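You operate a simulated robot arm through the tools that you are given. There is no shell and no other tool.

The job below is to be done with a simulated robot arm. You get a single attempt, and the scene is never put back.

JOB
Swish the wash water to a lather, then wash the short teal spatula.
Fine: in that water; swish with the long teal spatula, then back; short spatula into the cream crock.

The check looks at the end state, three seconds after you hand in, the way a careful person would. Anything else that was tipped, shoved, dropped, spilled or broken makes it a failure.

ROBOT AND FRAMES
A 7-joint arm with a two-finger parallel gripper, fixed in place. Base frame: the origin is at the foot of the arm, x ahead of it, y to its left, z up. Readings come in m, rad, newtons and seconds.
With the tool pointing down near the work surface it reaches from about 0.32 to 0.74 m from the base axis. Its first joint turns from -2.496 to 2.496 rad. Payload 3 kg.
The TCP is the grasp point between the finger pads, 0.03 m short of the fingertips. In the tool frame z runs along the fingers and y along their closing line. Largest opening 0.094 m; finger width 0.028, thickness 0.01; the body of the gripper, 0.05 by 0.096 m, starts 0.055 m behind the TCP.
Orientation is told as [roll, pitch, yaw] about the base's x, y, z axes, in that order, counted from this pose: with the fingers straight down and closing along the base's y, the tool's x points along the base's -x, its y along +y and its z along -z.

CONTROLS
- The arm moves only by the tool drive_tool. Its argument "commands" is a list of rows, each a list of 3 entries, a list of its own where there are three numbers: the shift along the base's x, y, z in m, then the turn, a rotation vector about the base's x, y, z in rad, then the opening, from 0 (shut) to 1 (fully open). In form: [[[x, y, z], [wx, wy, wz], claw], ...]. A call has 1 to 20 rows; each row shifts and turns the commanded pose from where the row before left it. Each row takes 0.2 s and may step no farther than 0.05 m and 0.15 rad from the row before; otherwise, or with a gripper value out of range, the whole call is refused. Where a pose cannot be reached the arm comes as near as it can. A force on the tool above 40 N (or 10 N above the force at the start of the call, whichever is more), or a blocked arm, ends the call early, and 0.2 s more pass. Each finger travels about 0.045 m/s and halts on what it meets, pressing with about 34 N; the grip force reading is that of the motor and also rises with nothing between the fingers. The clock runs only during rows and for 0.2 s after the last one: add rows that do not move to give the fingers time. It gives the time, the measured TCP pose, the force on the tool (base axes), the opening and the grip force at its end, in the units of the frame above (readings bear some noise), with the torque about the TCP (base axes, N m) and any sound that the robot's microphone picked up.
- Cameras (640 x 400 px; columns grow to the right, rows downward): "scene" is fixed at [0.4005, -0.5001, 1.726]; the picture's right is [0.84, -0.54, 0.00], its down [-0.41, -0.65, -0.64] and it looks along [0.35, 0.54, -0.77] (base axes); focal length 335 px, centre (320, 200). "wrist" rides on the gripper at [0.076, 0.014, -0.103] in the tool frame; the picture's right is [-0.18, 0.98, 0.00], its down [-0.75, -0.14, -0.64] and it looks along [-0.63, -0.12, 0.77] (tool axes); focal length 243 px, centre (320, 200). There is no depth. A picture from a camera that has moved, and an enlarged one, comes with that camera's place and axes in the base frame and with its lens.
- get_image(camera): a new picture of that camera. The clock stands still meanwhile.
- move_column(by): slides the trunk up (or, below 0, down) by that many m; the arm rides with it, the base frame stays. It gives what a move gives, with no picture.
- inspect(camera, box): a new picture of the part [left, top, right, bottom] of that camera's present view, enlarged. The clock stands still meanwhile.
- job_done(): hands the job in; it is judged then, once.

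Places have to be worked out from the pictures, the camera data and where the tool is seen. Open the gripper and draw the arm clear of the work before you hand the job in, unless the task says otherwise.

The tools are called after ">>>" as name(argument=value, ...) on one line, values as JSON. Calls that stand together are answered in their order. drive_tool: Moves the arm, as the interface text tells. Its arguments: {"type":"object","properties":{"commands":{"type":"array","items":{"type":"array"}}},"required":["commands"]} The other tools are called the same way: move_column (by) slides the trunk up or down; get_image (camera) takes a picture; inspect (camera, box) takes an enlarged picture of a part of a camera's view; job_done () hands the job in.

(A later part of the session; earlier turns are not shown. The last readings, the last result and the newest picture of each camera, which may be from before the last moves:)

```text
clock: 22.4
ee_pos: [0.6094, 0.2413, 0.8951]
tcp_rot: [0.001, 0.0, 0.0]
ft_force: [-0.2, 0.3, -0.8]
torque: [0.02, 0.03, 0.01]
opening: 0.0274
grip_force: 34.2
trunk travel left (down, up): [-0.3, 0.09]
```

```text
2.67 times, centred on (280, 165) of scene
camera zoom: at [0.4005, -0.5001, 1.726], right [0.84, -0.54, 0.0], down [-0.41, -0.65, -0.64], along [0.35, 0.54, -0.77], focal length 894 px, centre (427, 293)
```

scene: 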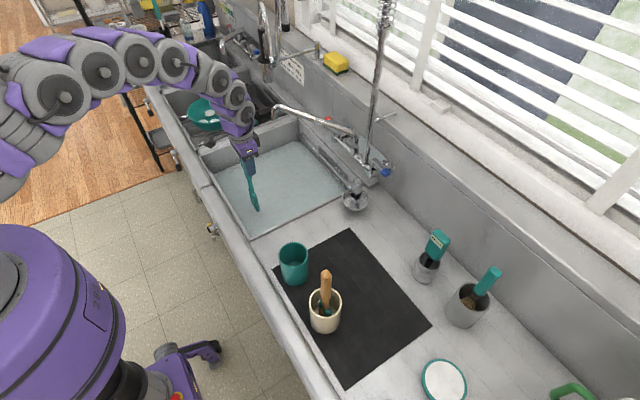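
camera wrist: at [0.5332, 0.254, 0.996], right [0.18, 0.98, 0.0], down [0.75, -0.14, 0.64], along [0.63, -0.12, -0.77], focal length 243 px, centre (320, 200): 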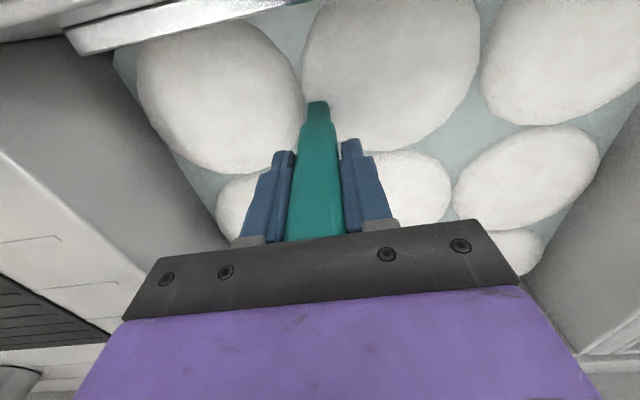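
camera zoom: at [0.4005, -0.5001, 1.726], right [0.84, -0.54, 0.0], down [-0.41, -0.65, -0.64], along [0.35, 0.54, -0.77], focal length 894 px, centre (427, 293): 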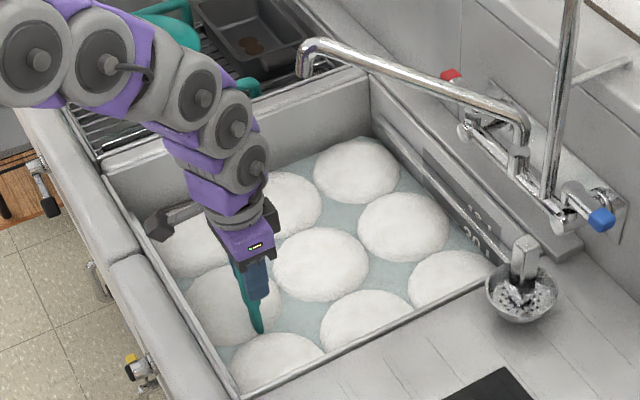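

The foam is unchanged from the last loop, so the lather is at its full level. I'll lift the long spatula out, let it drain over the sink, and check how it hangs.

>>> drive_tool(commands=[[[0, 0, 0.02], [0, 0, 0], 0], [[0, 0, 0.03], [0, 0, 0], 0], [[0, 0, 0.04], [0, 0, 0], 0], [[0, 0, 0.04], [0, 0, 0], 0], [[0, 0, 0.04], [0, 0, 0], 0], [[0, 0, 0.04], [0, 0, 0], 0], [[0, 0, 0.04], [0, 0, 0], 0], [[0, 0, 0.04], [0, 0, 0], 0], [[0, 0, 0.04], [0, 0, 0], 0], [[0, 0, 0.035], [0, 0, 0], 0], [[0, 0, 0.02], [0, 0, 0], 0], [[0, 0, 0], [0, 0, 0], 0], [[0, 0, 0], [0, 0, 0], 0], [[0, 0, 0], [0, 0, 0], 0], [[0, 0, 0], [0, 0, 0], 0], [[0, 0, 0], [0, 0, 0], 0]])

>>> get_image(camera="wrist")

>>> get_image(camera="scene")

```text
clock: 25.8
ee_pos: [0.6103, 0.2398, 1.2794]
tcp_rot: [-0.001, 0.0, 0.001]
ft_force: [0.4, 0.5, -0.9]
torque: [-0.01, 0.01, -0.03]
opening: 0.0271
grip_force: 34.0
trunk travel left (down, up): [-0.3, 0.09]
```

```text
taken
camera wrist: at [0.535, 0.2538, 1.3812], right [0.18, 0.98, 0.0], down [0.75, -0.14, 0.64], along [0.63, -0.12, -0.77], focal length 243 px, centre (320, 200)
```

wrist: 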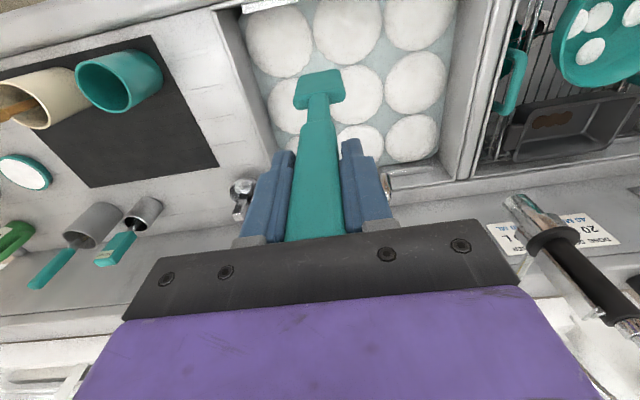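

```text
taken
```

scene: 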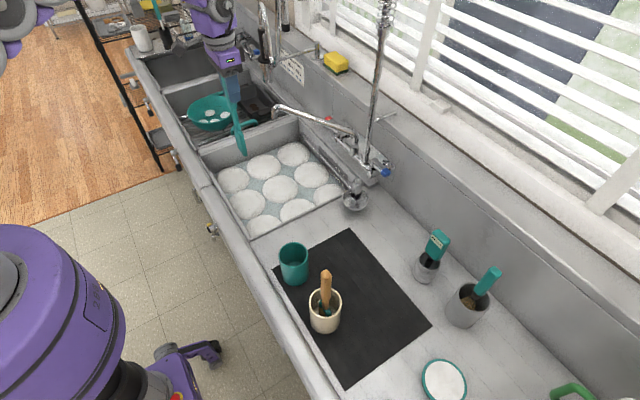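

The spatula sits in the hand exactly as before. Returning to just above the teal crock along the reverse path.

>>> drive_tool(commands=[[[-0.01, -0.02, 0], [0, 0, 0], 0], [[-0.01, -0.03, 0], [0, 0, 0], 0], [[-0.0045, -0.04, 0], [0, 0, 0], 0], [[0, -0.04, 0], [0, 0, 0], 0], [[0, -0.04, 0], [0, 0, 0], 0], [[0, -0.04, 0], [0, 0, 0], 0], [[0, -0.04, 0], [0, 0, 0], 0], [[0, -0.035, 0], [0, 0, 0], 0], [[0, -0.03, 0], [0, 0, 0], 0], [[0, -0.0135, 0], [0, 0, 0], 0], [[0, 0, 0], [0, 0, 0], 0], [[0, 0, 0], [0, 0, 0], 0]])

>>> inspect(camera="wrist", box=[260, 10, 380, 130])

>>> inspect(camera="scene", box=[220, 150, 380, 300])

```text
clock: 28.4
ee_pos: [0.5874, -0.0884, 1.2793]
tcp_rot: [-0.001, 0.0, 0.001]
ft_force: [-0.1, 0.1, -0.8]
torque: [-0.03, 0.0, -0.01]
opening: 0.0273
grip_force: 33.9
trunk travel left (down, up): [-0.3, 0.09]
```

```text
3.33 times, centred on (320, 70) of wrist
camera zoom: at [0.5111, -0.0752, 1.3809], right [0.18, 0.98, 0.0], down [0.75, -0.14, 0.64], along [0.63, -0.12, -0.77], focal length 809 px, centre (320, 633)
```

zoom: 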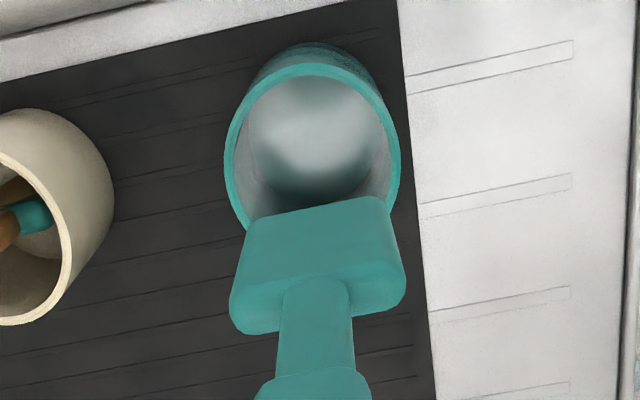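

```text
2.67 times, centred on (300, 225) of scene
camera zoom: at [0.4005, -0.5001, 1.726], right [0.84, -0.54, 0.0], down [-0.41, -0.65, -0.64], along [0.35, 0.54, -0.77], focal length 894 px, centre (373, 133)
```

zoom: 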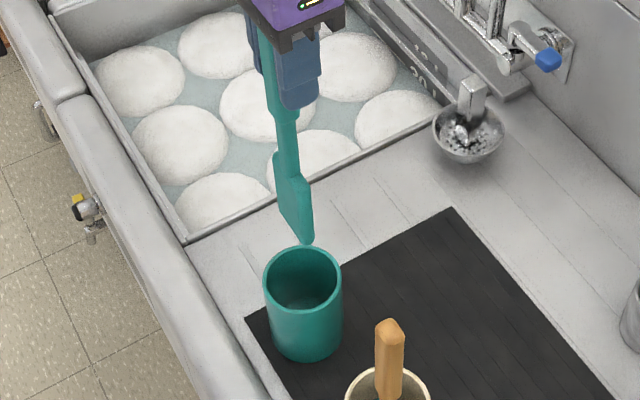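

Aligned over the crock. Lowering by 0.178 m, back to the original grasp height minus a hair.

>>> drive_tool(commands=[[[0, 0, -0.02], [0, 0, 0], 0], [[0, 0, -0.03], [0, 0, 0], 0], [[0, 0, -0.03], [0, 0, 0], 0], [[0, 0, -0.03], [0, 0, 0], 0], [[0, 0, -0.03], [0, 0, 0], 0], [[0, 0, -0.02], [0, 0, 0], 0], [[0, 0, -0.012], [0, 0, 0], 0], [[0, 0, -0.006], [0, 0, 0], 0], [[0, 0, 0], [0, 0, 0], 0]])

>>> get_image(camera="wrist")

>>> inspect(camera="scene", box=[220, 150, 380, 300])

```text
clock: 30.4
ee_pos: [0.5863, -0.0878, 1.1021]
tcp_rot: [-0.001, -0.001, -0.001]
ft_force: [-0.5, 0.0, -0.7]
torque: [0.01, -0.01, 0.01]
opening: 0.0274
grip_force: 34.0
trunk travel left (down, up): [-0.3, 0.09]
```

```text
taken
camera wrist: at [0.5108, -0.0751, 1.2039], right [0.18, 0.98, 0.0], down [0.75, -0.14, 0.64], along [0.63, -0.12, -0.77], focal length 243 px, centre (320, 200)
```

wrist: 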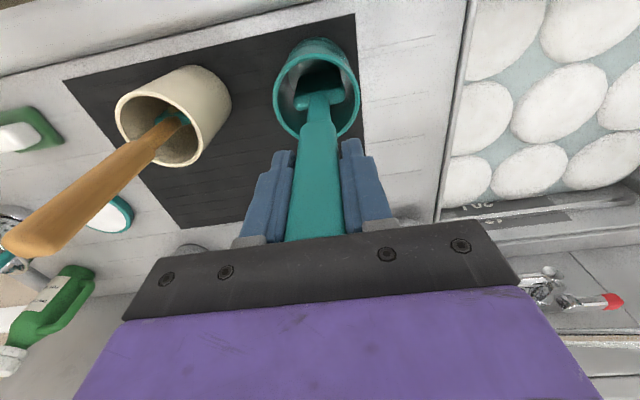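

```text
2.67 times, centred on (300, 225) of scene
camera zoom: at [0.4005, -0.5001, 1.726], right [0.84, -0.54, 0.0], down [-0.41, -0.65, -0.64], along [0.35, 0.54, -0.77], focal length 894 px, centre (373, 133)
```

zoom: 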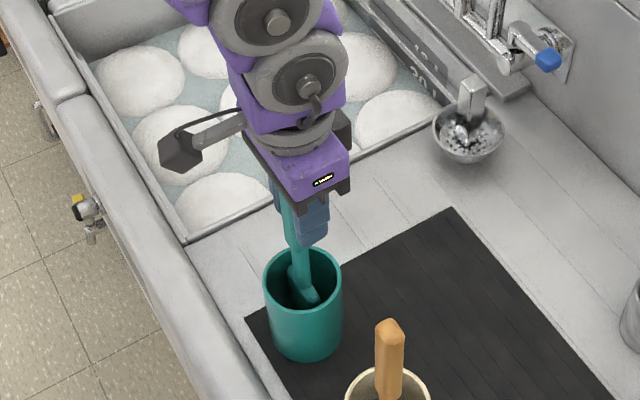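

Back in its seat. Lowering the last 2 mm and opening the fingers.

>>> drive_tool(commands=[[[0, 0, -0.002], [0, 0, 0], 0], [[0, 0, 0], [0, 0, 0], 0.4], [[0, 0, 0], [0, 0, 0], 0.6], [[0, 0, 0], [0, 0, 0], 0.8], [[0, 0, 0], [0, 0, 0], 1], [[0, 0, 0], [0, 0, 0], 1], [[0, 0, 0], [0, 0, 0], 1], [[0, 0, 0], [0, 0, 0], 1]])

>>> get_image(camera="wrist")

>>> inspect(camera="scene", box=[220, 150, 380, 300])

```text
clock: 32.2
ee_pos: [0.5871, -0.0876, 1.101]
tcp_rot: [-0.001, -0.001, -0.001]
ft_force: [0.2, 0.0, -0.5]
torque: [-0.01, 0.04, 0.0]
opening: 0.0941
grip_force: 0.1
trunk travel left (down, up): [-0.3, 0.09]
```

```text
taken
camera wrist: at [0.511, -0.0751, 1.2023], right [0.18, 0.98, 0.0], down [0.75, -0.14, 0.64], along [0.63, -0.12, -0.77], focal length 243 px, centre (320, 200)
```

wrist: 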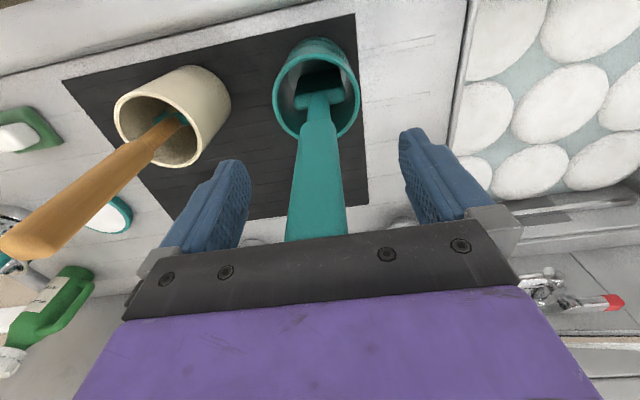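

```text
2.67 times, centred on (300, 225) of scene
camera zoom: at [0.4005, -0.5001, 1.726], right [0.84, -0.54, 0.0], down [-0.41, -0.65, -0.64], along [0.35, 0.54, -0.77], focal length 894 px, centre (373, 133)
```

zoom: 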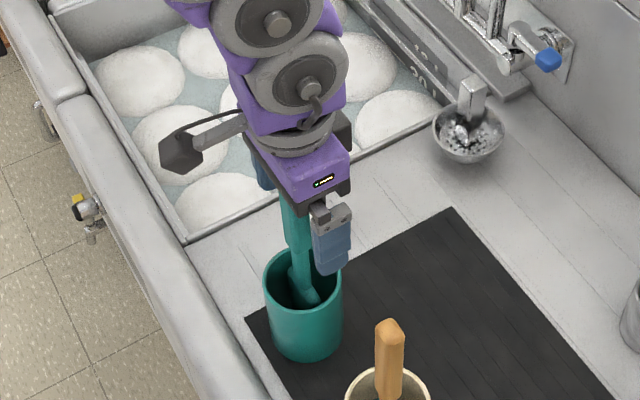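

The long spatula stands in its crock as before. I'll rise clear, then move above the cream crock's wooden handle to measure it.

>>> drive_tool(commands=[[[0, 0, 0.03], [0, 0, 0], 1], [[0, 0, 0.04], [0, 0, 0], 1], [[0, 0, 0.04], [0, 0, 0], 1], [[0, 0, 0.04], [0, 0, 0], 1], [[0, -0.04, 0], [0, 0, 0], 1], [[0, -0.04, 0], [0, 0, 0], 1], [[0, -0.04, 0], [0, 0, 0], 1], [[0, -0.032, 0], [0, 0, 0], 1], [[0, 0, 0], [0, 0, 0], 1]])

>>> get_image(camera="wrist")

>>> inspect(camera="wrist", box=[260, 10, 380, 130])

>>> inspect(camera="scene", box=[290, 250, 370, 350])

>>> get_image(camera="scene")

```text
clock: 34.2
ee_pos: [0.5861, -0.2388, 1.25]
tcp_rot: [0.001, -0.001, -0.001]
ft_force: [-0.1, 0.0, 0.1]
torque: [-0.01, -0.01, 0.0]
opening: 0.0941
grip_force: 0.0
trunk travel left (down, up): [-0.3, 0.09]
```

```text
taken
camera wrist: at [0.5101, -0.2264, 1.3517], right [0.18, 0.98, 0.0], down [0.75, -0.14, 0.64], along [0.63, -0.12, -0.77], focal length 243 px, centre (320, 200)
```

wrist: 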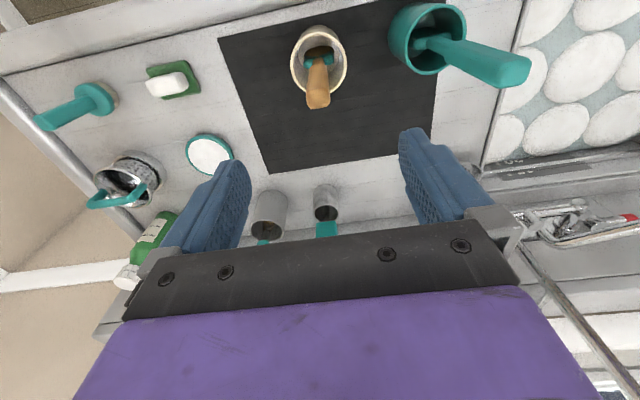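

```text
3.33 times, centred on (320, 70) of wrist
camera zoom: at [0.5101, -0.2264, 1.3517], right [0.18, 0.98, 0.0], down [0.75, -0.14, 0.64], along [0.63, -0.12, -0.77], focal length 809 px, centre (320, 633)
```

zoom: 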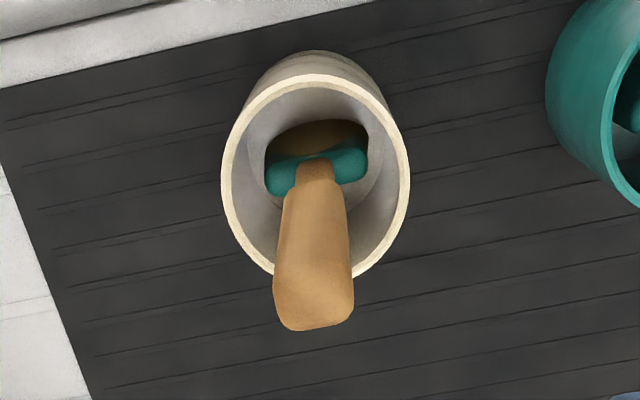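

```text
4.00 times, centred on (330, 300) of scene
camera zoom: at [0.4005, -0.5001, 1.726], right [0.84, -0.54, 0.0], down [-0.41, -0.65, -0.64], along [0.35, 0.54, -0.77], focal length 1340 px, centre (280, -200)
```

zoom: 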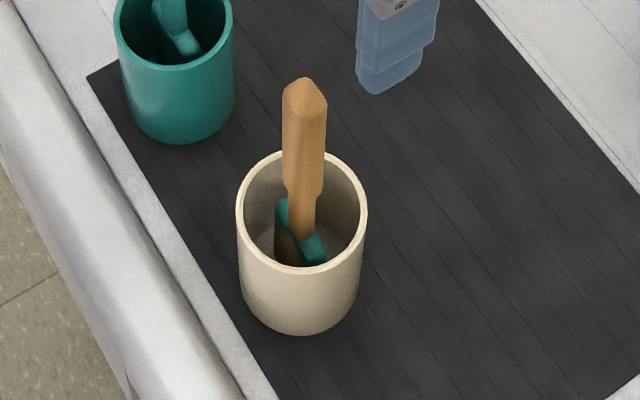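

```text
taken
```

scene: 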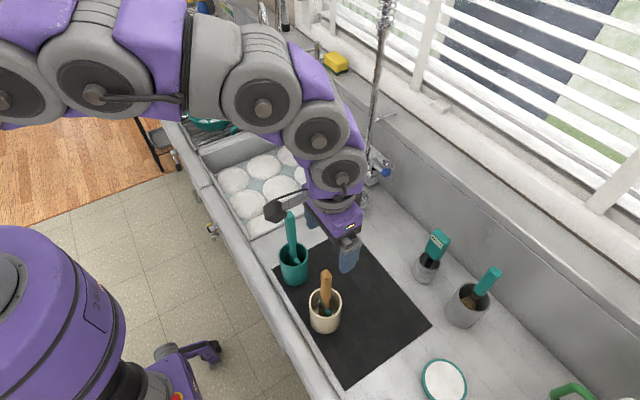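

Wooden tip triangulates to about (0.582,-0.242,1.121), with its wide axis along the closing line. I'll descend to TCP z≈1.08 with the gripper open.

>>> drive_tool(commands=[[[-0.003, -0.003, -0.03], [0, 0, 0], 1], [[0, 0, -0.03], [0, 0, 0], 1], [[0, 0, -0.03], [0, 0, 0], 1], [[0, 0, -0.03], [0, 0, 0], 1], [[0, 0, -0.02], [0, 0, 0], 1], [[0, 0, -0.02], [0, 0, 0], 1], [[0, 0, -0.01], [0, 0, 0], 1], [[0, 0, 0], [0, 0, 0], 1]])

>>> get_image(camera="wrist")

>>> inspect(camera="scene", box=[240, 200, 400, 350])

```text
clock: 36.0
ee_pos: [0.5815, -0.2446, 1.0793]
tcp_rot: [0.001, -0.001, -0.001]
ft_force: [0.2, 0.2, 0.3]
torque: [0.01, -0.03, -0.02]
opening: 0.0942
grip_force: 0.2
trunk travel left (down, up): [-0.3, 0.09]
```

```text
taken
camera wrist: at [0.5071, -0.2318, 1.1816], right [0.18, 0.98, 0.0], down [0.75, -0.14, 0.64], along [0.63, -0.12, -0.77], focal length 243 px, centre (320, 200)
```

wrist: 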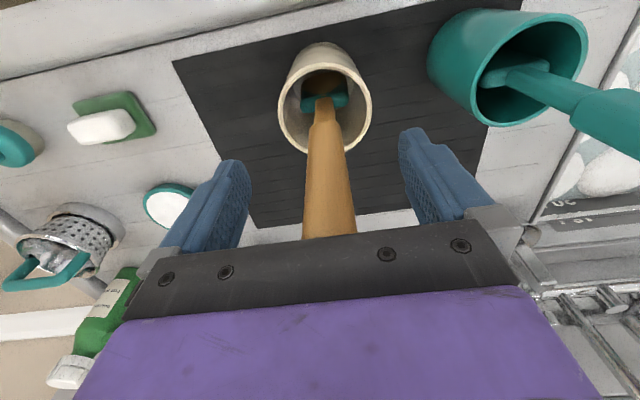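

```text
2.67 times, centred on (320, 275) of scene
camera zoom: at [0.4005, -0.5001, 1.726], right [0.84, -0.54, 0.0], down [-0.41, -0.65, -0.64], along [0.35, 0.54, -0.77], focal length 894 px, centre (320, 0)
```

zoom: 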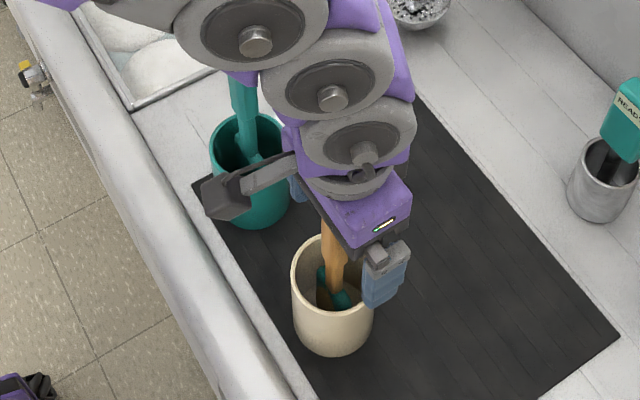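

The handle is about 4 mm to the +y side of centre. I'll nudge over and close.

>>> drive_tool(commands=[[[0, 0.004, 0], [0, 0, 0], 1], [[0, 0, 0], [0, 0, 0], 0.6], [[0, 0, 0], [0, 0, 0], 0.4], [[0, 0, 0], [0, 0, 0], 0.2], [[0, 0, 0], [0, 0, 0], 0], [[0, 0, 0], [0, 0, 0], 0], [[0, 0, 0], [0, 0, 0], 0], [[0, 0, 0], [0, 0, 0], 0], [[0, 0, 0], [0, 0, 0], 0]])

>>> get_image(camera="wrist")

>>> inspect(camera="scene", box=[240, 200, 400, 350])

```text
clock: 38.0
ee_pos: [0.5827, -0.2399, 1.0807]
tcp_rot: [0.002, 0.001, 0.002]
ft_force: [0.8, 0.4, -0.2]
torque: [-0.01, -0.03, -0.03]
opening: 0.0254
grip_force: 34.1
trunk travel left (down, up): [-0.3, 0.09]
```

```text
taken
camera wrist: at [0.5072, -0.2277, 1.1819], right [0.18, 0.98, 0.0], down [0.75, -0.14, 0.64], along [0.63, -0.12, -0.77], focal length 243 px, centre (320, 200)
```

wrist: 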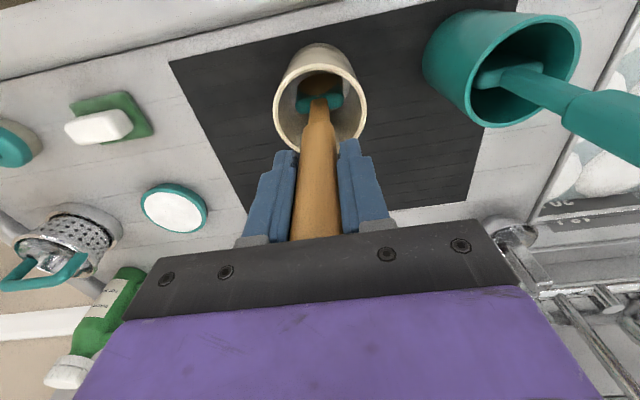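

```text
2.67 times, centred on (320, 275) of scene
camera zoom: at [0.4005, -0.5001, 1.726], right [0.84, -0.54, 0.0], down [-0.41, -0.65, -0.64], along [0.35, 0.54, -0.77], focal length 894 px, centre (320, 0)
```

zoom: 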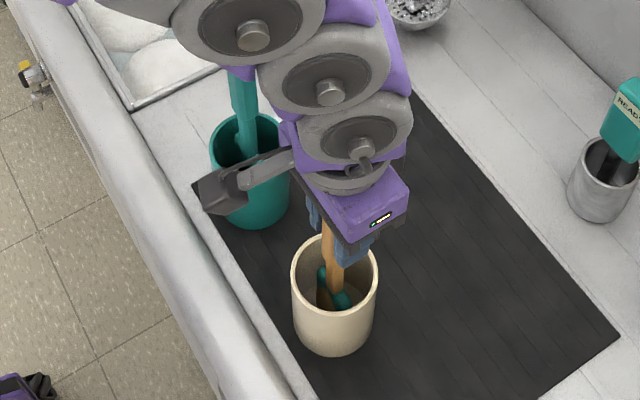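

Gripped at 25 mm. The direct path to the sink crosses the long spatula's handle (tip z≈1.14), so I'll lift straight up first, then go round on the near side.

>>> drive_tool(commands=[[[0, 0, 0.01], [0, 0, 0], 0], [[0, 0, 0.02], [0, 0, 0], 0], [[0, 0, 0.02], [0, 0, 0], 0], [[0, 0, 0.025], [0, 0, 0], 0], [[0, 0, 0.025], [0, 0, 0], 0], [[0, 0, 0.025], [0, 0, 0], 0], [[0, 0, 0.025], [0, 0, 0], 0], [[0, 0, 0.025], [0, 0, 0], 0], [[0, 0, 0.015], [0, 0, 0], 0], [[0, 0, 0], [0, 0, 0], 0]])

>>> get_image(camera="wrist")

>>> inspect(camera="scene", box=[240, 200, 400, 350])

>>> inspect(camera="wrist", box=[260, 10, 380, 130])

```text
clock: 40.2
ee_pos: [0.5841, -0.2394, 1.2724]
tcp_rot: [0.002, -0.002, 0.0]
ft_force: [0.5, 0.0, -0.2]
torque: [0.01, 0.02, 0.0]
opening: 0.0253
grip_force: 33.5
trunk travel left (down, up): [-0.3, 0.09]
```

```text
taken
camera wrist: at [0.5083, -0.2274, 1.3727], right [0.18, 0.98, 0.0], down [0.75, -0.14, 0.64], along [0.63, -0.12, -0.77], focal length 243 px, centre (320, 200)
```

wrist: 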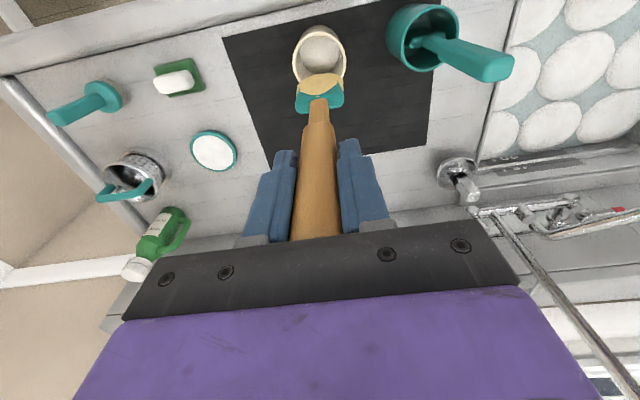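

```text
2.67 times, centred on (320, 275) of scene
camera zoom: at [0.4005, -0.5001, 1.726], right [0.84, -0.54, 0.0], down [-0.41, -0.65, -0.64], along [0.35, 0.54, -0.77], focal length 894 px, centre (320, 0)
```

zoom: 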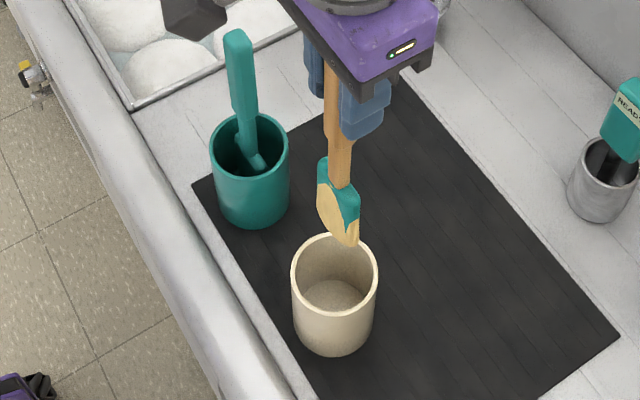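

```text
3.33 times, centred on (320, 70) of wrist
camera zoom: at [0.5083, -0.2274, 1.3727], right [0.18, 0.98, 0.0], down [0.75, -0.14, 0.64], along [0.63, -0.12, -0.77], focal length 809 px, centre (320, 633)
```

zoom: 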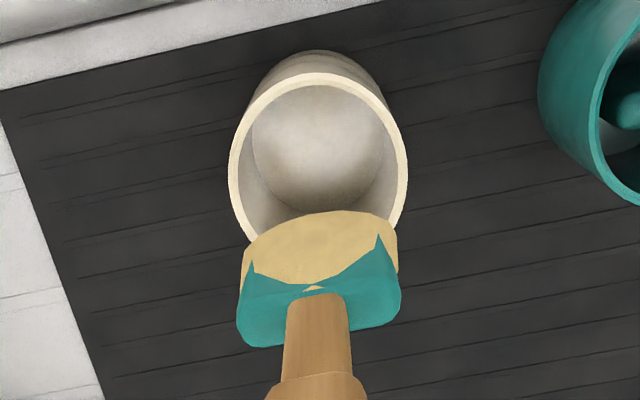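

The blade carries batter residue and both crocks stand unmoved. I'll go back in x to about 0.47, then across in y on the near side of the long spatula, then out over the sink.

>>> drive_tool(commands=[[[-0.02, 0, 0.005], [0, 0, 0], 0], [[-0.03, 0, 0], [0, 0, 0], 0], [[-0.03, 0, 0], [0, 0, 0], 0], [[-0.03, 0.01, 0], [0, 0, 0], 0], [[-0.005, 0.03, 0], [0, 0, 0], 0], [[0, 0.035, 0], [0, 0, 0], 0], [[0, 0.04, 0], [0, 0, 0], 0], [[0, 0.04, 0], [0, 0, 0], 0], [[0, 0.04, 0], [0, 0, 0], 0], [[0, 0.04, 0], [0, 0, 0], 0], [[0, 0.04, 0], [0, 0, 0], 0], [[0.005, 0.035, 0], [0, 0, 0], 0], [[0.02, 0.03, 0], [0, 0, 0], 0], [[0.03, 0.03, 0], [0, 0, 0], 0], [[0.03, 0.03, 0], [0, 0, 0], 0], [[0.03, 0.03, 0], [0, 0, 0], 0], [[0.02, 0.03, 0], [0, 0, 0], 0], [[0.005, 0.02, 0], [0, 0, 0], 0], [[0, 0, 0], [0, 0, 0], 0]])

>>> get_image(camera="wrist")

>>> get_image(camera="scene")

```text
clock: 44.2
ee_pos: [0.6098, 0.2422, 1.2748]
tcp_rot: [0.001, -0.001, -0.002]
ft_force: [0.1, 0.1, -0.6]
torque: [0.0, 0.0, -0.02]
opening: 0.0252
grip_force: 34.4
trunk travel left (down, up): [-0.3, 0.09]
```

```text
taken
camera wrist: at [0.5344, 0.2549, 1.377], right [0.18, 0.98, 0.0], down [0.75, -0.14, 0.64], along [0.63, -0.12, -0.77], focal length 243 px, centre (320, 200)
```

wrist: 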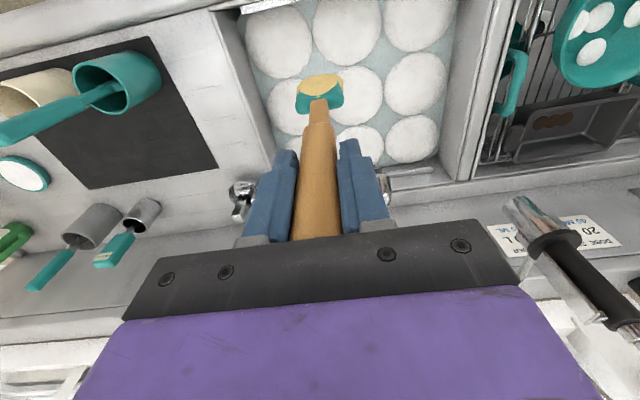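

```text
taken
```

scene: 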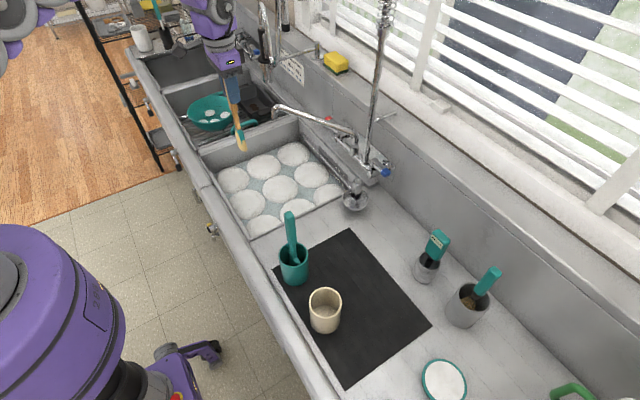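

The short spatula hangs clear over the lather, its blade bottom about 0.20 m below the TCP. I'll descend to TCP z≈0.86 so the whole head goes under.

>>> drive_tool(commands=[[[0, 0, -0.03], [0, 0, 0], 0], [[0, 0, -0.04], [0, 0, 0], 0], [[0, 0, -0.04], [0, 0, 0], 0], [[0, 0, -0.04], [0, 0, 0], 0], [[0, 0, -0.04], [0, 0, 0], 0], [[0, 0, -0.04], [0, 0, 0], 0], [[0, 0, -0.04], [0, 0, 0], 0], [[0, 0, -0.04], [0, 0, 0], 0], [[0, 0, -0.035], [0, 0, 0], 0], [[0, 0, -0.03], [0, 0, 0], 0], [[0, 0, -0.025], [0, 0, 0], 0], [[0, 0, -0.015], [0, 0, 0], 0], [[0, 0, 0], [0, 0, 0], 0]])

>>> get_image(camera="wrist")

>>> inspect(camera="scene", box=[180, 90, 380, 240])

```text
clock: 47.0
ee_pos: [0.6086, 0.2401, 0.8604]
tcp_rot: [-0.002, 0.0, 0.001]
ft_force: [0.1, 0.1, -0.8]
torque: [-0.03, 0.01, 0.02]
opening: 0.0254
grip_force: 34.2
trunk travel left (down, up): [-0.3, 0.09]
```

```text
taken
camera wrist: at [0.533, 0.254, 0.9625], right [0.18, 0.98, 0.0], down [0.75, -0.14, 0.64], along [0.63, -0.12, -0.77], focal length 243 px, centre (320, 200)
```

wrist: 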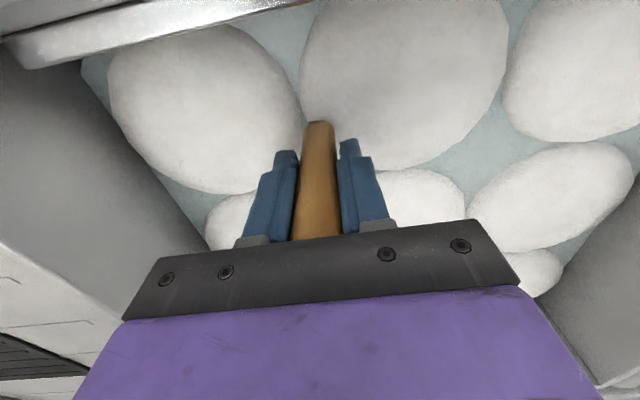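

```text
2.67 times, centred on (280, 165) of scene
camera zoom: at [0.4005, -0.5001, 1.726], right [0.84, -0.54, 0.0], down [-0.41, -0.65, -0.64], along [0.35, 0.54, -0.77], focal length 894 px, centre (427, 293)
```

zoom: 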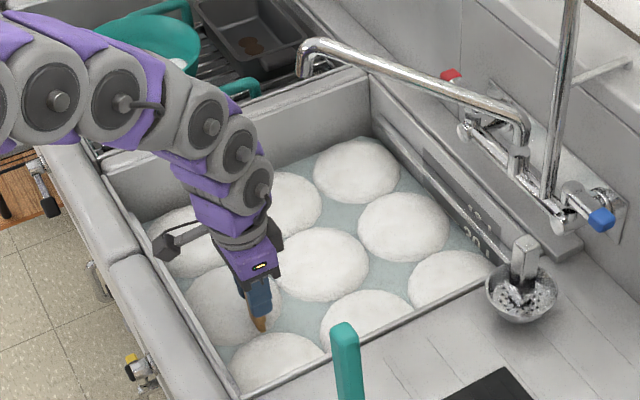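

The head is fully immersed with no contact forces. I'll swish it around in two loops to wash off the batter.

>>> drive_tool(commands=[[[0.02, 0, 0], [0, 0, 0], 0], [[0.02, 0, 0], [0, 0, 0], 0], [[-0.0117, 0.0283, 0], [0, 0, 0], 0], [[-0.0283, 0.0117, 0], [0, 0, 0], 0], [[-0.0283, -0.0117, 0], [0, 0, 0], 0], [[-0.0117, -0.0283, 0], [0, 0, 0], 0], [[0.0117, -0.0283, 0], [0, 0, 0], 0], [[0.0283, -0.0117, 0], [0, 0, 0], 0], [[0.0283, 0.0117, 0], [0, 0, 0], 0], [[0.0117, 0.0283, 0], [0, 0, 0], 0], [[-0.0117, 0.0283, 0], [0, 0, 0], 0], [[-0.0283, 0.0117, 0], [0, 0, 0], 0], [[-0.0283, -0.0117, 0], [0, 0, 0], 0], [[-0.0117, -0.0283, 0], [0, 0, 0], 0], [[0.0117, -0.0283, 0], [0, 0, 0], 0], [[0.0283, -0.0117, 0], [0, 0, 0], 0], [[0.0283, 0.0117, 0], [0, 0, 0], 0], [[0.0117, 0.0283, 0], [0, 0, 0], 0], [[-0.02, 0, 0], [0, 0, 0], 0], [[-0.02, 0, 0], [0, 0, 0], 0]])

>>> drive_tool(commands=[[[0, 0, 0.02], [0, 0, 0], 0], [[0, 0, 0.03], [0, 0, 0], 0], [[0, 0, 0.04], [0, 0, 0], 0], [[0, 0, 0.04], [0, 0, 0], 0], [[0, 0, 0.03], [0, 0, 0], 0], [[0, 0, 0.02], [0, 0, 0], 0], [[0, 0, 0], [0, 0, 0], 0], [[0, 0, 0], [0, 0, 0], 0]])

>>> get_image(camera="wrist")

>>> inspect(camera="scene", box=[200, 120, 320, 240])

>>> inspect(camera="wrist", box=[260, 30, 380, 130])

```text
clock: 51.2
ee_pos: [0.6066, 0.2408, 0.8592]
tcp_rot: [0.0, -0.001, 0.0]
ft_force: [-0.2, 0.1, -0.9]
torque: [0.03, 0.02, 0.05]
opening: 0.0228
grip_force: 33.7
trunk travel left (down, up): [-0.3, 0.09]
```

```text
clock: 53.0
ee_pos: [0.6086, 0.2401, 1.039]
tcp_rot: [0.0, 0.0, -0.001]
ft_force: [-0.2, 0.0, -1.0]
torque: [-0.03, 0.01, 0.0]
opening: 0.0229
grip_force: 33.7
trunk travel left (down, up): [-0.3, 0.09]
```

```text
taken
camera wrist: at [0.5331, 0.2535, 1.1406], right [0.18, 0.98, 0.0], down [0.75, -0.14, 0.64], along [0.63, -0.12, -0.77], focal length 243 px, centre (320, 200)
```

wrist: 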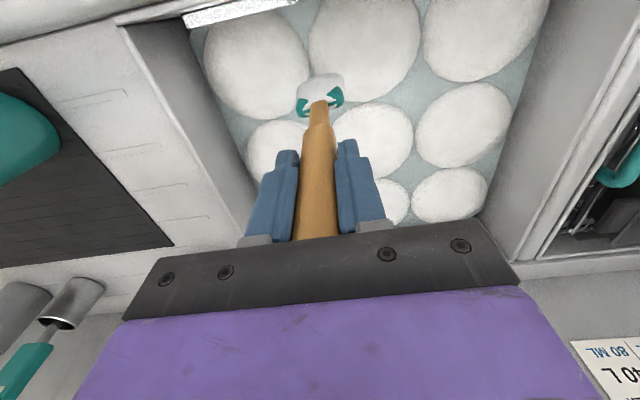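

```text
3.33 times, centred on (260, 180) of scene
camera zoom: at [0.4005, -0.5001, 1.726], right [0.84, -0.54, 0.0], down [-0.41, -0.65, -0.64], along [0.35, 0.54, -0.77], focal length 1117 px, centre (520, 267)
```

zoom: 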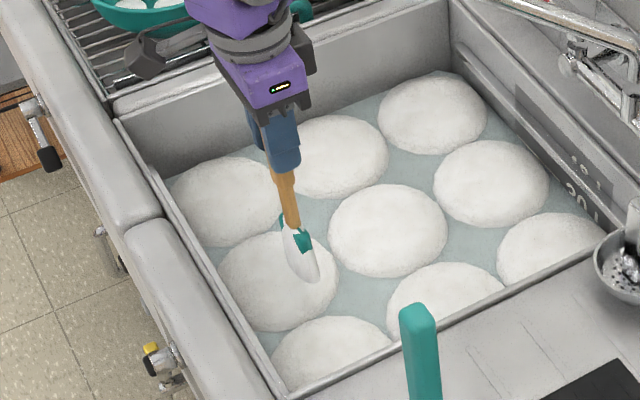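

```text
4.00 times, centred on (320, 80) of wrist
camera zoom: at [0.5331, 0.2535, 1.1406], right [0.18, 0.98, 0.0], down [0.75, -0.14, 0.64], along [0.63, -0.12, -0.77], focal length 970 px, centre (320, 680)
```

zoom: 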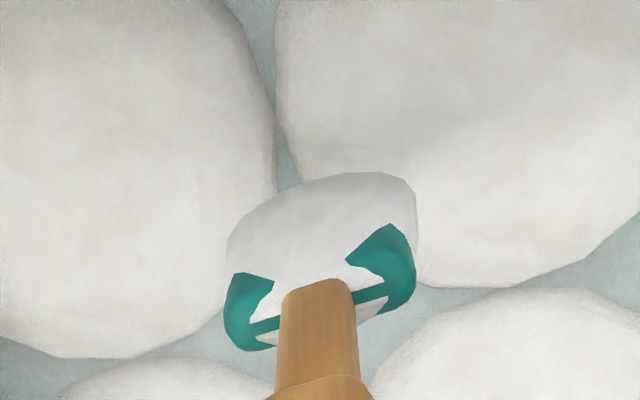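

The batter is gone but white suds now cover the same patches on the blade, although the long spatula came out clean. I'll dip it again and swish more to see if the suds wash off in that water.

>>> drive_tool(commands=[[[0, 0, -0.03], [0, 0, 0], 0], [[0, 0, -0.04], [0, 0, 0], 0], [[0, 0, -0.04], [0, 0, 0], 0], [[0, 0, -0.035], [0, 0, 0], 0], [[0, 0, -0.025], [0, 0, 0], 0], [[0, 0, -0.01], [0, 0, 0], 0], [[0.02, 0, 0], [0, 0, 0], 0], [[0.02, 0, 0], [0, 0, 0], 0], [[-0.0117, 0.0283, 0], [0, 0, 0], 0], [[-0.0283, 0.0117, 0], [0, 0, 0], 0], [[-0.0283, -0.0117, 0], [0, 0, 0], 0], [[-0.0117, -0.0283, 0], [0, 0, 0], 0], [[0.0117, -0.0283, 0], [0, 0, 0], 0], [[0.0283, -0.0117, 0], [0, 0, 0], 0], [[0.0283, 0.0117, 0], [0, 0, 0], 0], [[0.0117, 0.0283, 0], [0, 0, 0], 0], [[-0.02, 0, 0], [0, 0, 0], 0], [[-0.02, 0, 0], [0, 0, 0], 0]])

>>> drive_tool(commands=[[[0, 0, 0.02], [0, 0, 0], 0], [[0, 0, 0.03], [0, 0, 0], 0], [[0, 0, 0.04], [0, 0, 0], 0], [[0, 0, 0.04], [0, 0, 0], 0], [[0, 0, 0.03], [0, 0, 0], 0], [[0, 0, 0.02], [0, 0, 0], 0], [[0, 0, 0], [0, 0, 0], 0], [[0, 0, 0], [0, 0, 0], 0]])

>>> get_image(camera="wrist")

>>> inspect(camera="scene", box=[200, 120, 320, 240])

>>> inspect(camera="wrist", box=[260, 30, 380, 130])

```text
clock: 56.8
ee_pos: [0.6079, 0.2409, 0.8599]
tcp_rot: [-0.001, 0.001, 0.002]
ft_force: [0.1, 0.1, -0.8]
torque: [0.0, 0.0, 0.03]
opening: 0.0228
grip_force: 33.7
trunk travel left (down, up): [-0.3, 0.09]
```

```text
clock: 58.6
ee_pos: [0.6083, 0.2421, 1.0399]
tcp_rot: [0.0, 0.0, -0.001]
ft_force: [-0.5, -0.3, -0.6]
torque: [0.03, 0.04, 0.0]
opening: 0.0226
grip_force: 33.5
trunk travel left (down, up): [-0.3, 0.09]
```

```text
taken
camera wrist: at [0.5318, 0.2549, 1.1417], right [0.18, 0.98, 0.0], down [0.75, -0.14, 0.64], along [0.63, -0.12, -0.77], focal length 243 px, centre (320, 200)
```

wrist: 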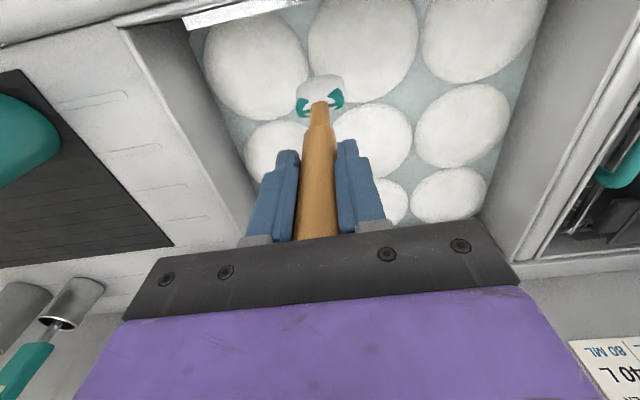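

```text
3.33 times, centred on (260, 180) of scene
camera zoom: at [0.4005, -0.5001, 1.726], right [0.84, -0.54, 0.0], down [-0.41, -0.65, -0.64], along [0.35, 0.54, -0.77], focal length 1117 px, centre (520, 267)
```

zoom: 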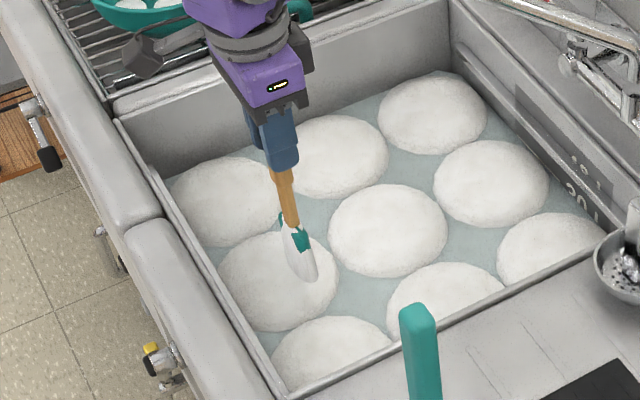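

```text
4.00 times, centred on (320, 80) of wrist
camera zoom: at [0.5318, 0.2549, 1.1417], right [0.18, 0.98, 0.0], down [0.75, -0.14, 0.64], along [0.63, -0.12, -0.77], focal length 970 px, centre (320, 680)
```

zoom: 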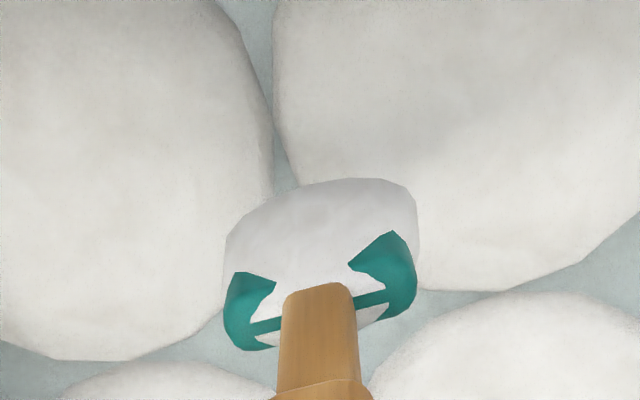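

The suds look identical after more swishing, so the soil has been replaced by clinging lather. I'll hold it over the sink to drain for a few seconds and see if that changes.

>>> drive_tool(commands=[[[0, 0, 0], [0, 0, 0], 0], [[0, 0, 0], [0, 0, 0], 0], [[0, 0, 0], [0, 0, 0], 0], [[0, 0, 0], [0, 0, 0], 0], [[0, 0, 0], [0, 0, 0], 0], [[0, 0, 0], [0, 0, 0], 0], [[0, 0, 0], [0, 0, 0], 0], [[0, 0, 0], [0, 0, 0], 0], [[0, 0, 0], [0, 0, 0], 0], [[0, 0, 0], [0, 0, 0], 0], [[0, 0, 0], [0, 0, 0], 0], [[0, 0, 0], [0, 0, 0], 0], [[0, 0, 0], [0, 0, 0], 0], [[0, 0, 0], [0, 0, 0], 0], [[0, 0, 0], [0, 0, 0], 0], [[0, 0, 0], [0, 0, 0], 0], [[0, 0, 0], [0, 0, 0], 0], [[0, 0, 0], [0, 0, 0], 0], [[0, 0, 0], [0, 0, 0], 0], [[0, 0, 0], [0, 0, 0], 0]])

>>> inspect(camera="wrist", box=[260, 30, 380, 130])

>>> inspect(camera="scene", box=[230, 150, 290, 210])

>>> inspect(camera="scene", box=[180, 70, 280, 140])

```text
clock: 62.8
ee_pos: [0.6085, 0.2415, 1.0397]
tcp_rot: [-0.001, -0.001, 0.0]
ft_force: [-0.6, -0.3, -1.1]
torque: [0.01, 0.02, 0.02]
opening: 0.0228
grip_force: 34.2
trunk travel left (down, up): [-0.3, 0.09]
```

```text
4.00 times, centred on (320, 80) of wrist
camera zoom: at [0.532, 0.255, 1.1415], right [0.18, 0.98, 0.0], down [0.75, -0.14, 0.64], along [0.63, -0.12, -0.77], focal length 970 px, centre (320, 680)
```

zoom: 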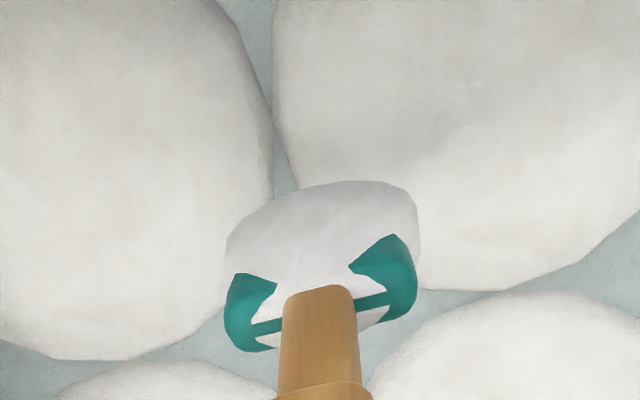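

```text
6.67 times, centred on (260, 180) of scene
camera zoom: at [0.4005, -0.5001, 1.726], right [0.84, -0.54, 0.0], down [-0.41, -0.65, -0.64], along [0.35, 0.54, -0.77], focal length 2234 px, centre (720, 333)
```

zoom: 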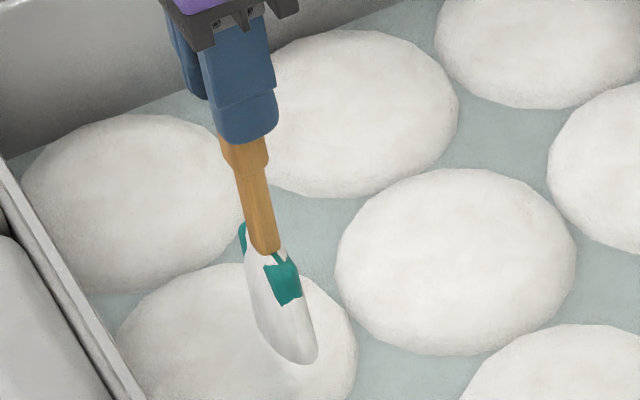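

```text
5.71 times, centred on (230, 105) of scene
camera zoom: at [0.4005, -0.5001, 1.726], right [0.84, -0.54, 0.0], down [-0.41, -0.65, -0.64], along [0.35, 0.54, -0.77], focal length 1915 px, centre (834, 743)
```

zoom: 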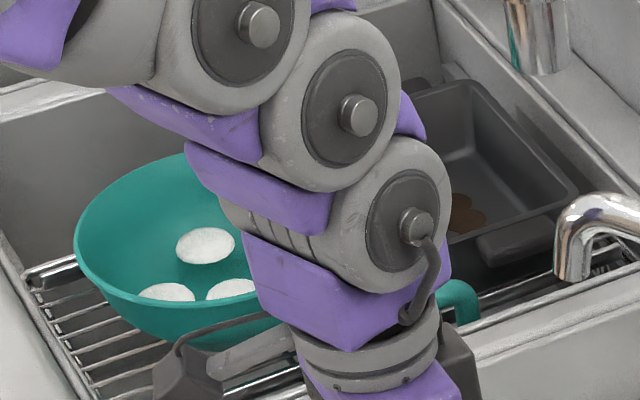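

The suds don't change on draining. I'll try one quiet dip, holding still under the water and lifting slowly, to see whether they come off that way.

>>> drive_tool(commands=[[[0, 0, -0.03], [0, 0, 0], 0], [[0, 0, -0.04], [0, 0, 0], 0], [[0, 0, -0.04], [0, 0, 0], 0], [[0, 0, -0.035], [0, 0, 0], 0], [[0, 0, -0.025], [0, 0, 0], 0], [[0, 0, -0.015], [0, 0, 0], 0], [[0, 0, 0], [0, 0, 0], 0], [[0, 0, 0], [0, 0, 0], 0], [[0, 0, 0], [0, 0, 0], 0], [[0, 0, 0], [0, 0, 0], 0], [[0, 0, 0], [0, 0, 0], 0], [[0, 0, 0], [0, 0, 0], 0], [[0, 0, 0], [0, 0, 0], 0], [[0, 0, 0], [0, 0, 0], 0]])

>>> drive_tool(commands=[[[0, 0, 0.01], [0, 0, 0], 0], [[0, 0, 0.015], [0, 0, 0], 0], [[0, 0, 0.015], [0, 0, 0], 0], [[0, 0, 0.015], [0, 0, 0], 0], [[0, 0, 0.015], [0, 0, 0], 0], [[0, 0, 0.015], [0, 0, 0], 0], [[0, 0, 0.015], [0, 0, 0], 0], [[0, 0, 0.015], [0, 0, 0], 0], [[0, 0, 0.025], [0, 0, 0], 0], [[0, 0, 0.025], [0, 0, 0], 0], [[0, 0, 0.02], [0, 0, 0], 0], [[0, 0, 0], [0, 0, 0], 0], [[0, 0, 0], [0, 0, 0], 0]])

>>> inspect(camera="wrist", box=[260, 30, 380, 130])

>>> inspect(camera="scene", box=[230, 150, 290, 210])

```text
clock: 65.8
ee_pos: [0.6085, 0.2412, 0.856]
tcp_rot: [0.0, 0.002, 0.0]
ft_force: [0.6, -0.3, -1.4]
torque: [-0.01, -0.02, 0.0]
opening: 0.0226
grip_force: 34.3
trunk travel left (down, up): [-0.3, 0.09]
```

```text
clock: 68.6
ee_pos: [0.6088, 0.2422, 1.0394]
tcp_rot: [0.0, -0.001, -0.001]
ft_force: [0.1, 0.3, -0.4]
torque: [0.01, -0.03, 0.02]
opening: 0.0227
grip_force: 34.1
trunk travel left (down, up): [-0.3, 0.09]
```

```text
4.00 times, centred on (320, 80) of wrist
camera zoom: at [0.5336, 0.2555, 1.1419], right [0.18, 0.98, 0.0], down [0.75, -0.14, 0.64], along [0.63, -0.12, -0.77], focal length 970 px, centre (320, 680)
```

zoom: 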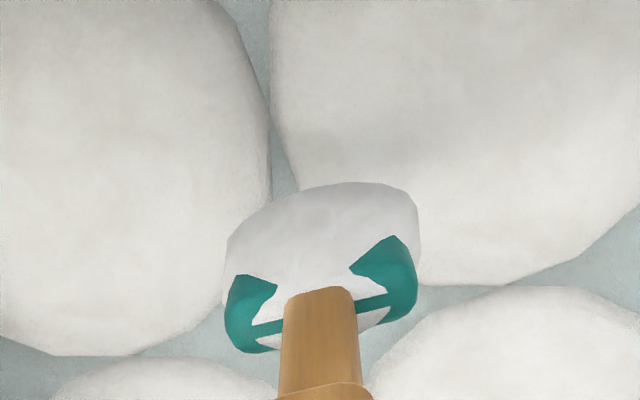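

```text
6.67 times, centred on (260, 180) of scene
camera zoom: at [0.4005, -0.5001, 1.726], right [0.84, -0.54, 0.0], down [-0.41, -0.65, -0.64], along [0.35, 0.54, -0.77], focal length 2234 px, centre (720, 333)
```

zoom: 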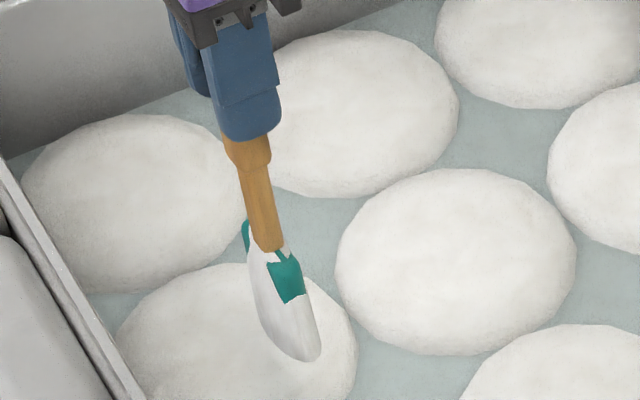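

The suds are now a steady coat and the batter is gone, so the washing is done. I'll lift, let it drip over the sink, then go back round the near side of the long spatula to the cream crock.

>>> drive_tool(commands=[[[0, 0, 0.03], [0, 0, 0], 0], [[0, 0, 0.04], [0, 0, 0], 0], [[0, 0, 0.04], [0, 0, 0], 0], [[0, 0, 0.04], [0, 0, 0], 0], [[0, 0, 0.04], [0, 0, 0], 0], [[0, 0, 0.03], [0, 0, 0], 0], [[0, 0, 0.015], [0, 0, 0], 0], [[0, 0, 0], [0, 0, 0], 0], [[0, 0, 0], [0, 0, 0], 0], [[0, 0, 0], [0, 0, 0], 0], [[0, 0, 0], [0, 0, 0], 0], [[0, 0, 0], [0, 0, 0], 0], [[0, 0, 0], [0, 0, 0], 0], [[0, 0, 0], [0, 0, 0], 0], [[0, 0, 0], [0, 0, 0], 0]])

>>> drive_tool(commands=[[[-0.005, -0.02, 0], [0, 0, 0], 0], [[-0.02, -0.03, 0], [0, 0, 0], 0], [[-0.03, -0.03, 0], [0, 0, 0], 0], [[-0.03, -0.03, 0], [0, 0, 0], 0], [[-0.03, -0.03, 0], [0, 0, 0], 0], [[-0.02, -0.03, 0], [0, 0, 0], 0], [[-0.005, -0.035, 0], [0, 0, 0], 0], [[0, -0.04, 0], [0, 0, 0], 0], [[0, -0.04, 0], [0, 0, 0], 0], [[0, -0.04, 0], [0, 0, 0], 0], [[0, -0.04, 0], [0, 0, 0], 0], [[0, -0.04, 0], [0, 0, 0], 0], [[0, -0.035, 0], [0, 0, 0], 0], [[0, -0.03, 0], [0, 0, 0], 0], [[0.005, -0.01, 0], [0, 0, 0], 0], [[0, 0, 0], [0, 0, 0], 0]])

>>> get_image(camera="scene")

>>> get_image(camera="wrist")

```text
clock: 71.8
ee_pos: [0.6117, 0.2432, 1.2743]
tcp_rot: [-0.001, 0.0, 0.0]
ft_force: [-0.1, 1.1, -1.1]
torque: [0.0, -0.03, 0.0]
opening: 0.0229
grip_force: 34.1
trunk travel left (down, up): [-0.3, 0.09]
```

```text
clock: 75.2
ee_pos: [0.4731, -0.2404, 1.2778]
tcp_rot: [0.002, 0.001, 0.001]
ft_force: [0.2, -0.1, -0.1]
torque: [0.0, -0.02, -0.05]
opening: 0.023
grip_force: 34.2
trunk travel left (down, up): [-0.3, 0.09]
```

```text
taken
```

scene: 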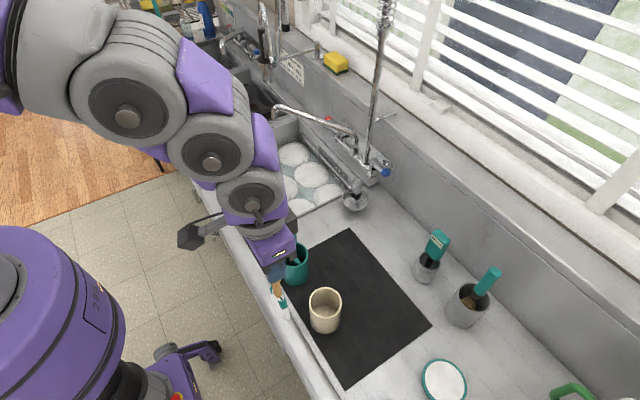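

```text
taken
camera wrist: at [0.3981, -0.2279, 1.3791], right [0.18, 0.98, 0.0], down [0.75, -0.14, 0.64], along [0.63, -0.12, -0.77], focal length 243 px, centre (320, 200)
```

wrist: 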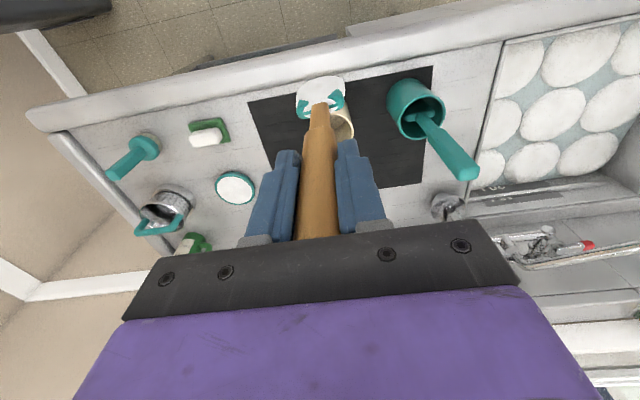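

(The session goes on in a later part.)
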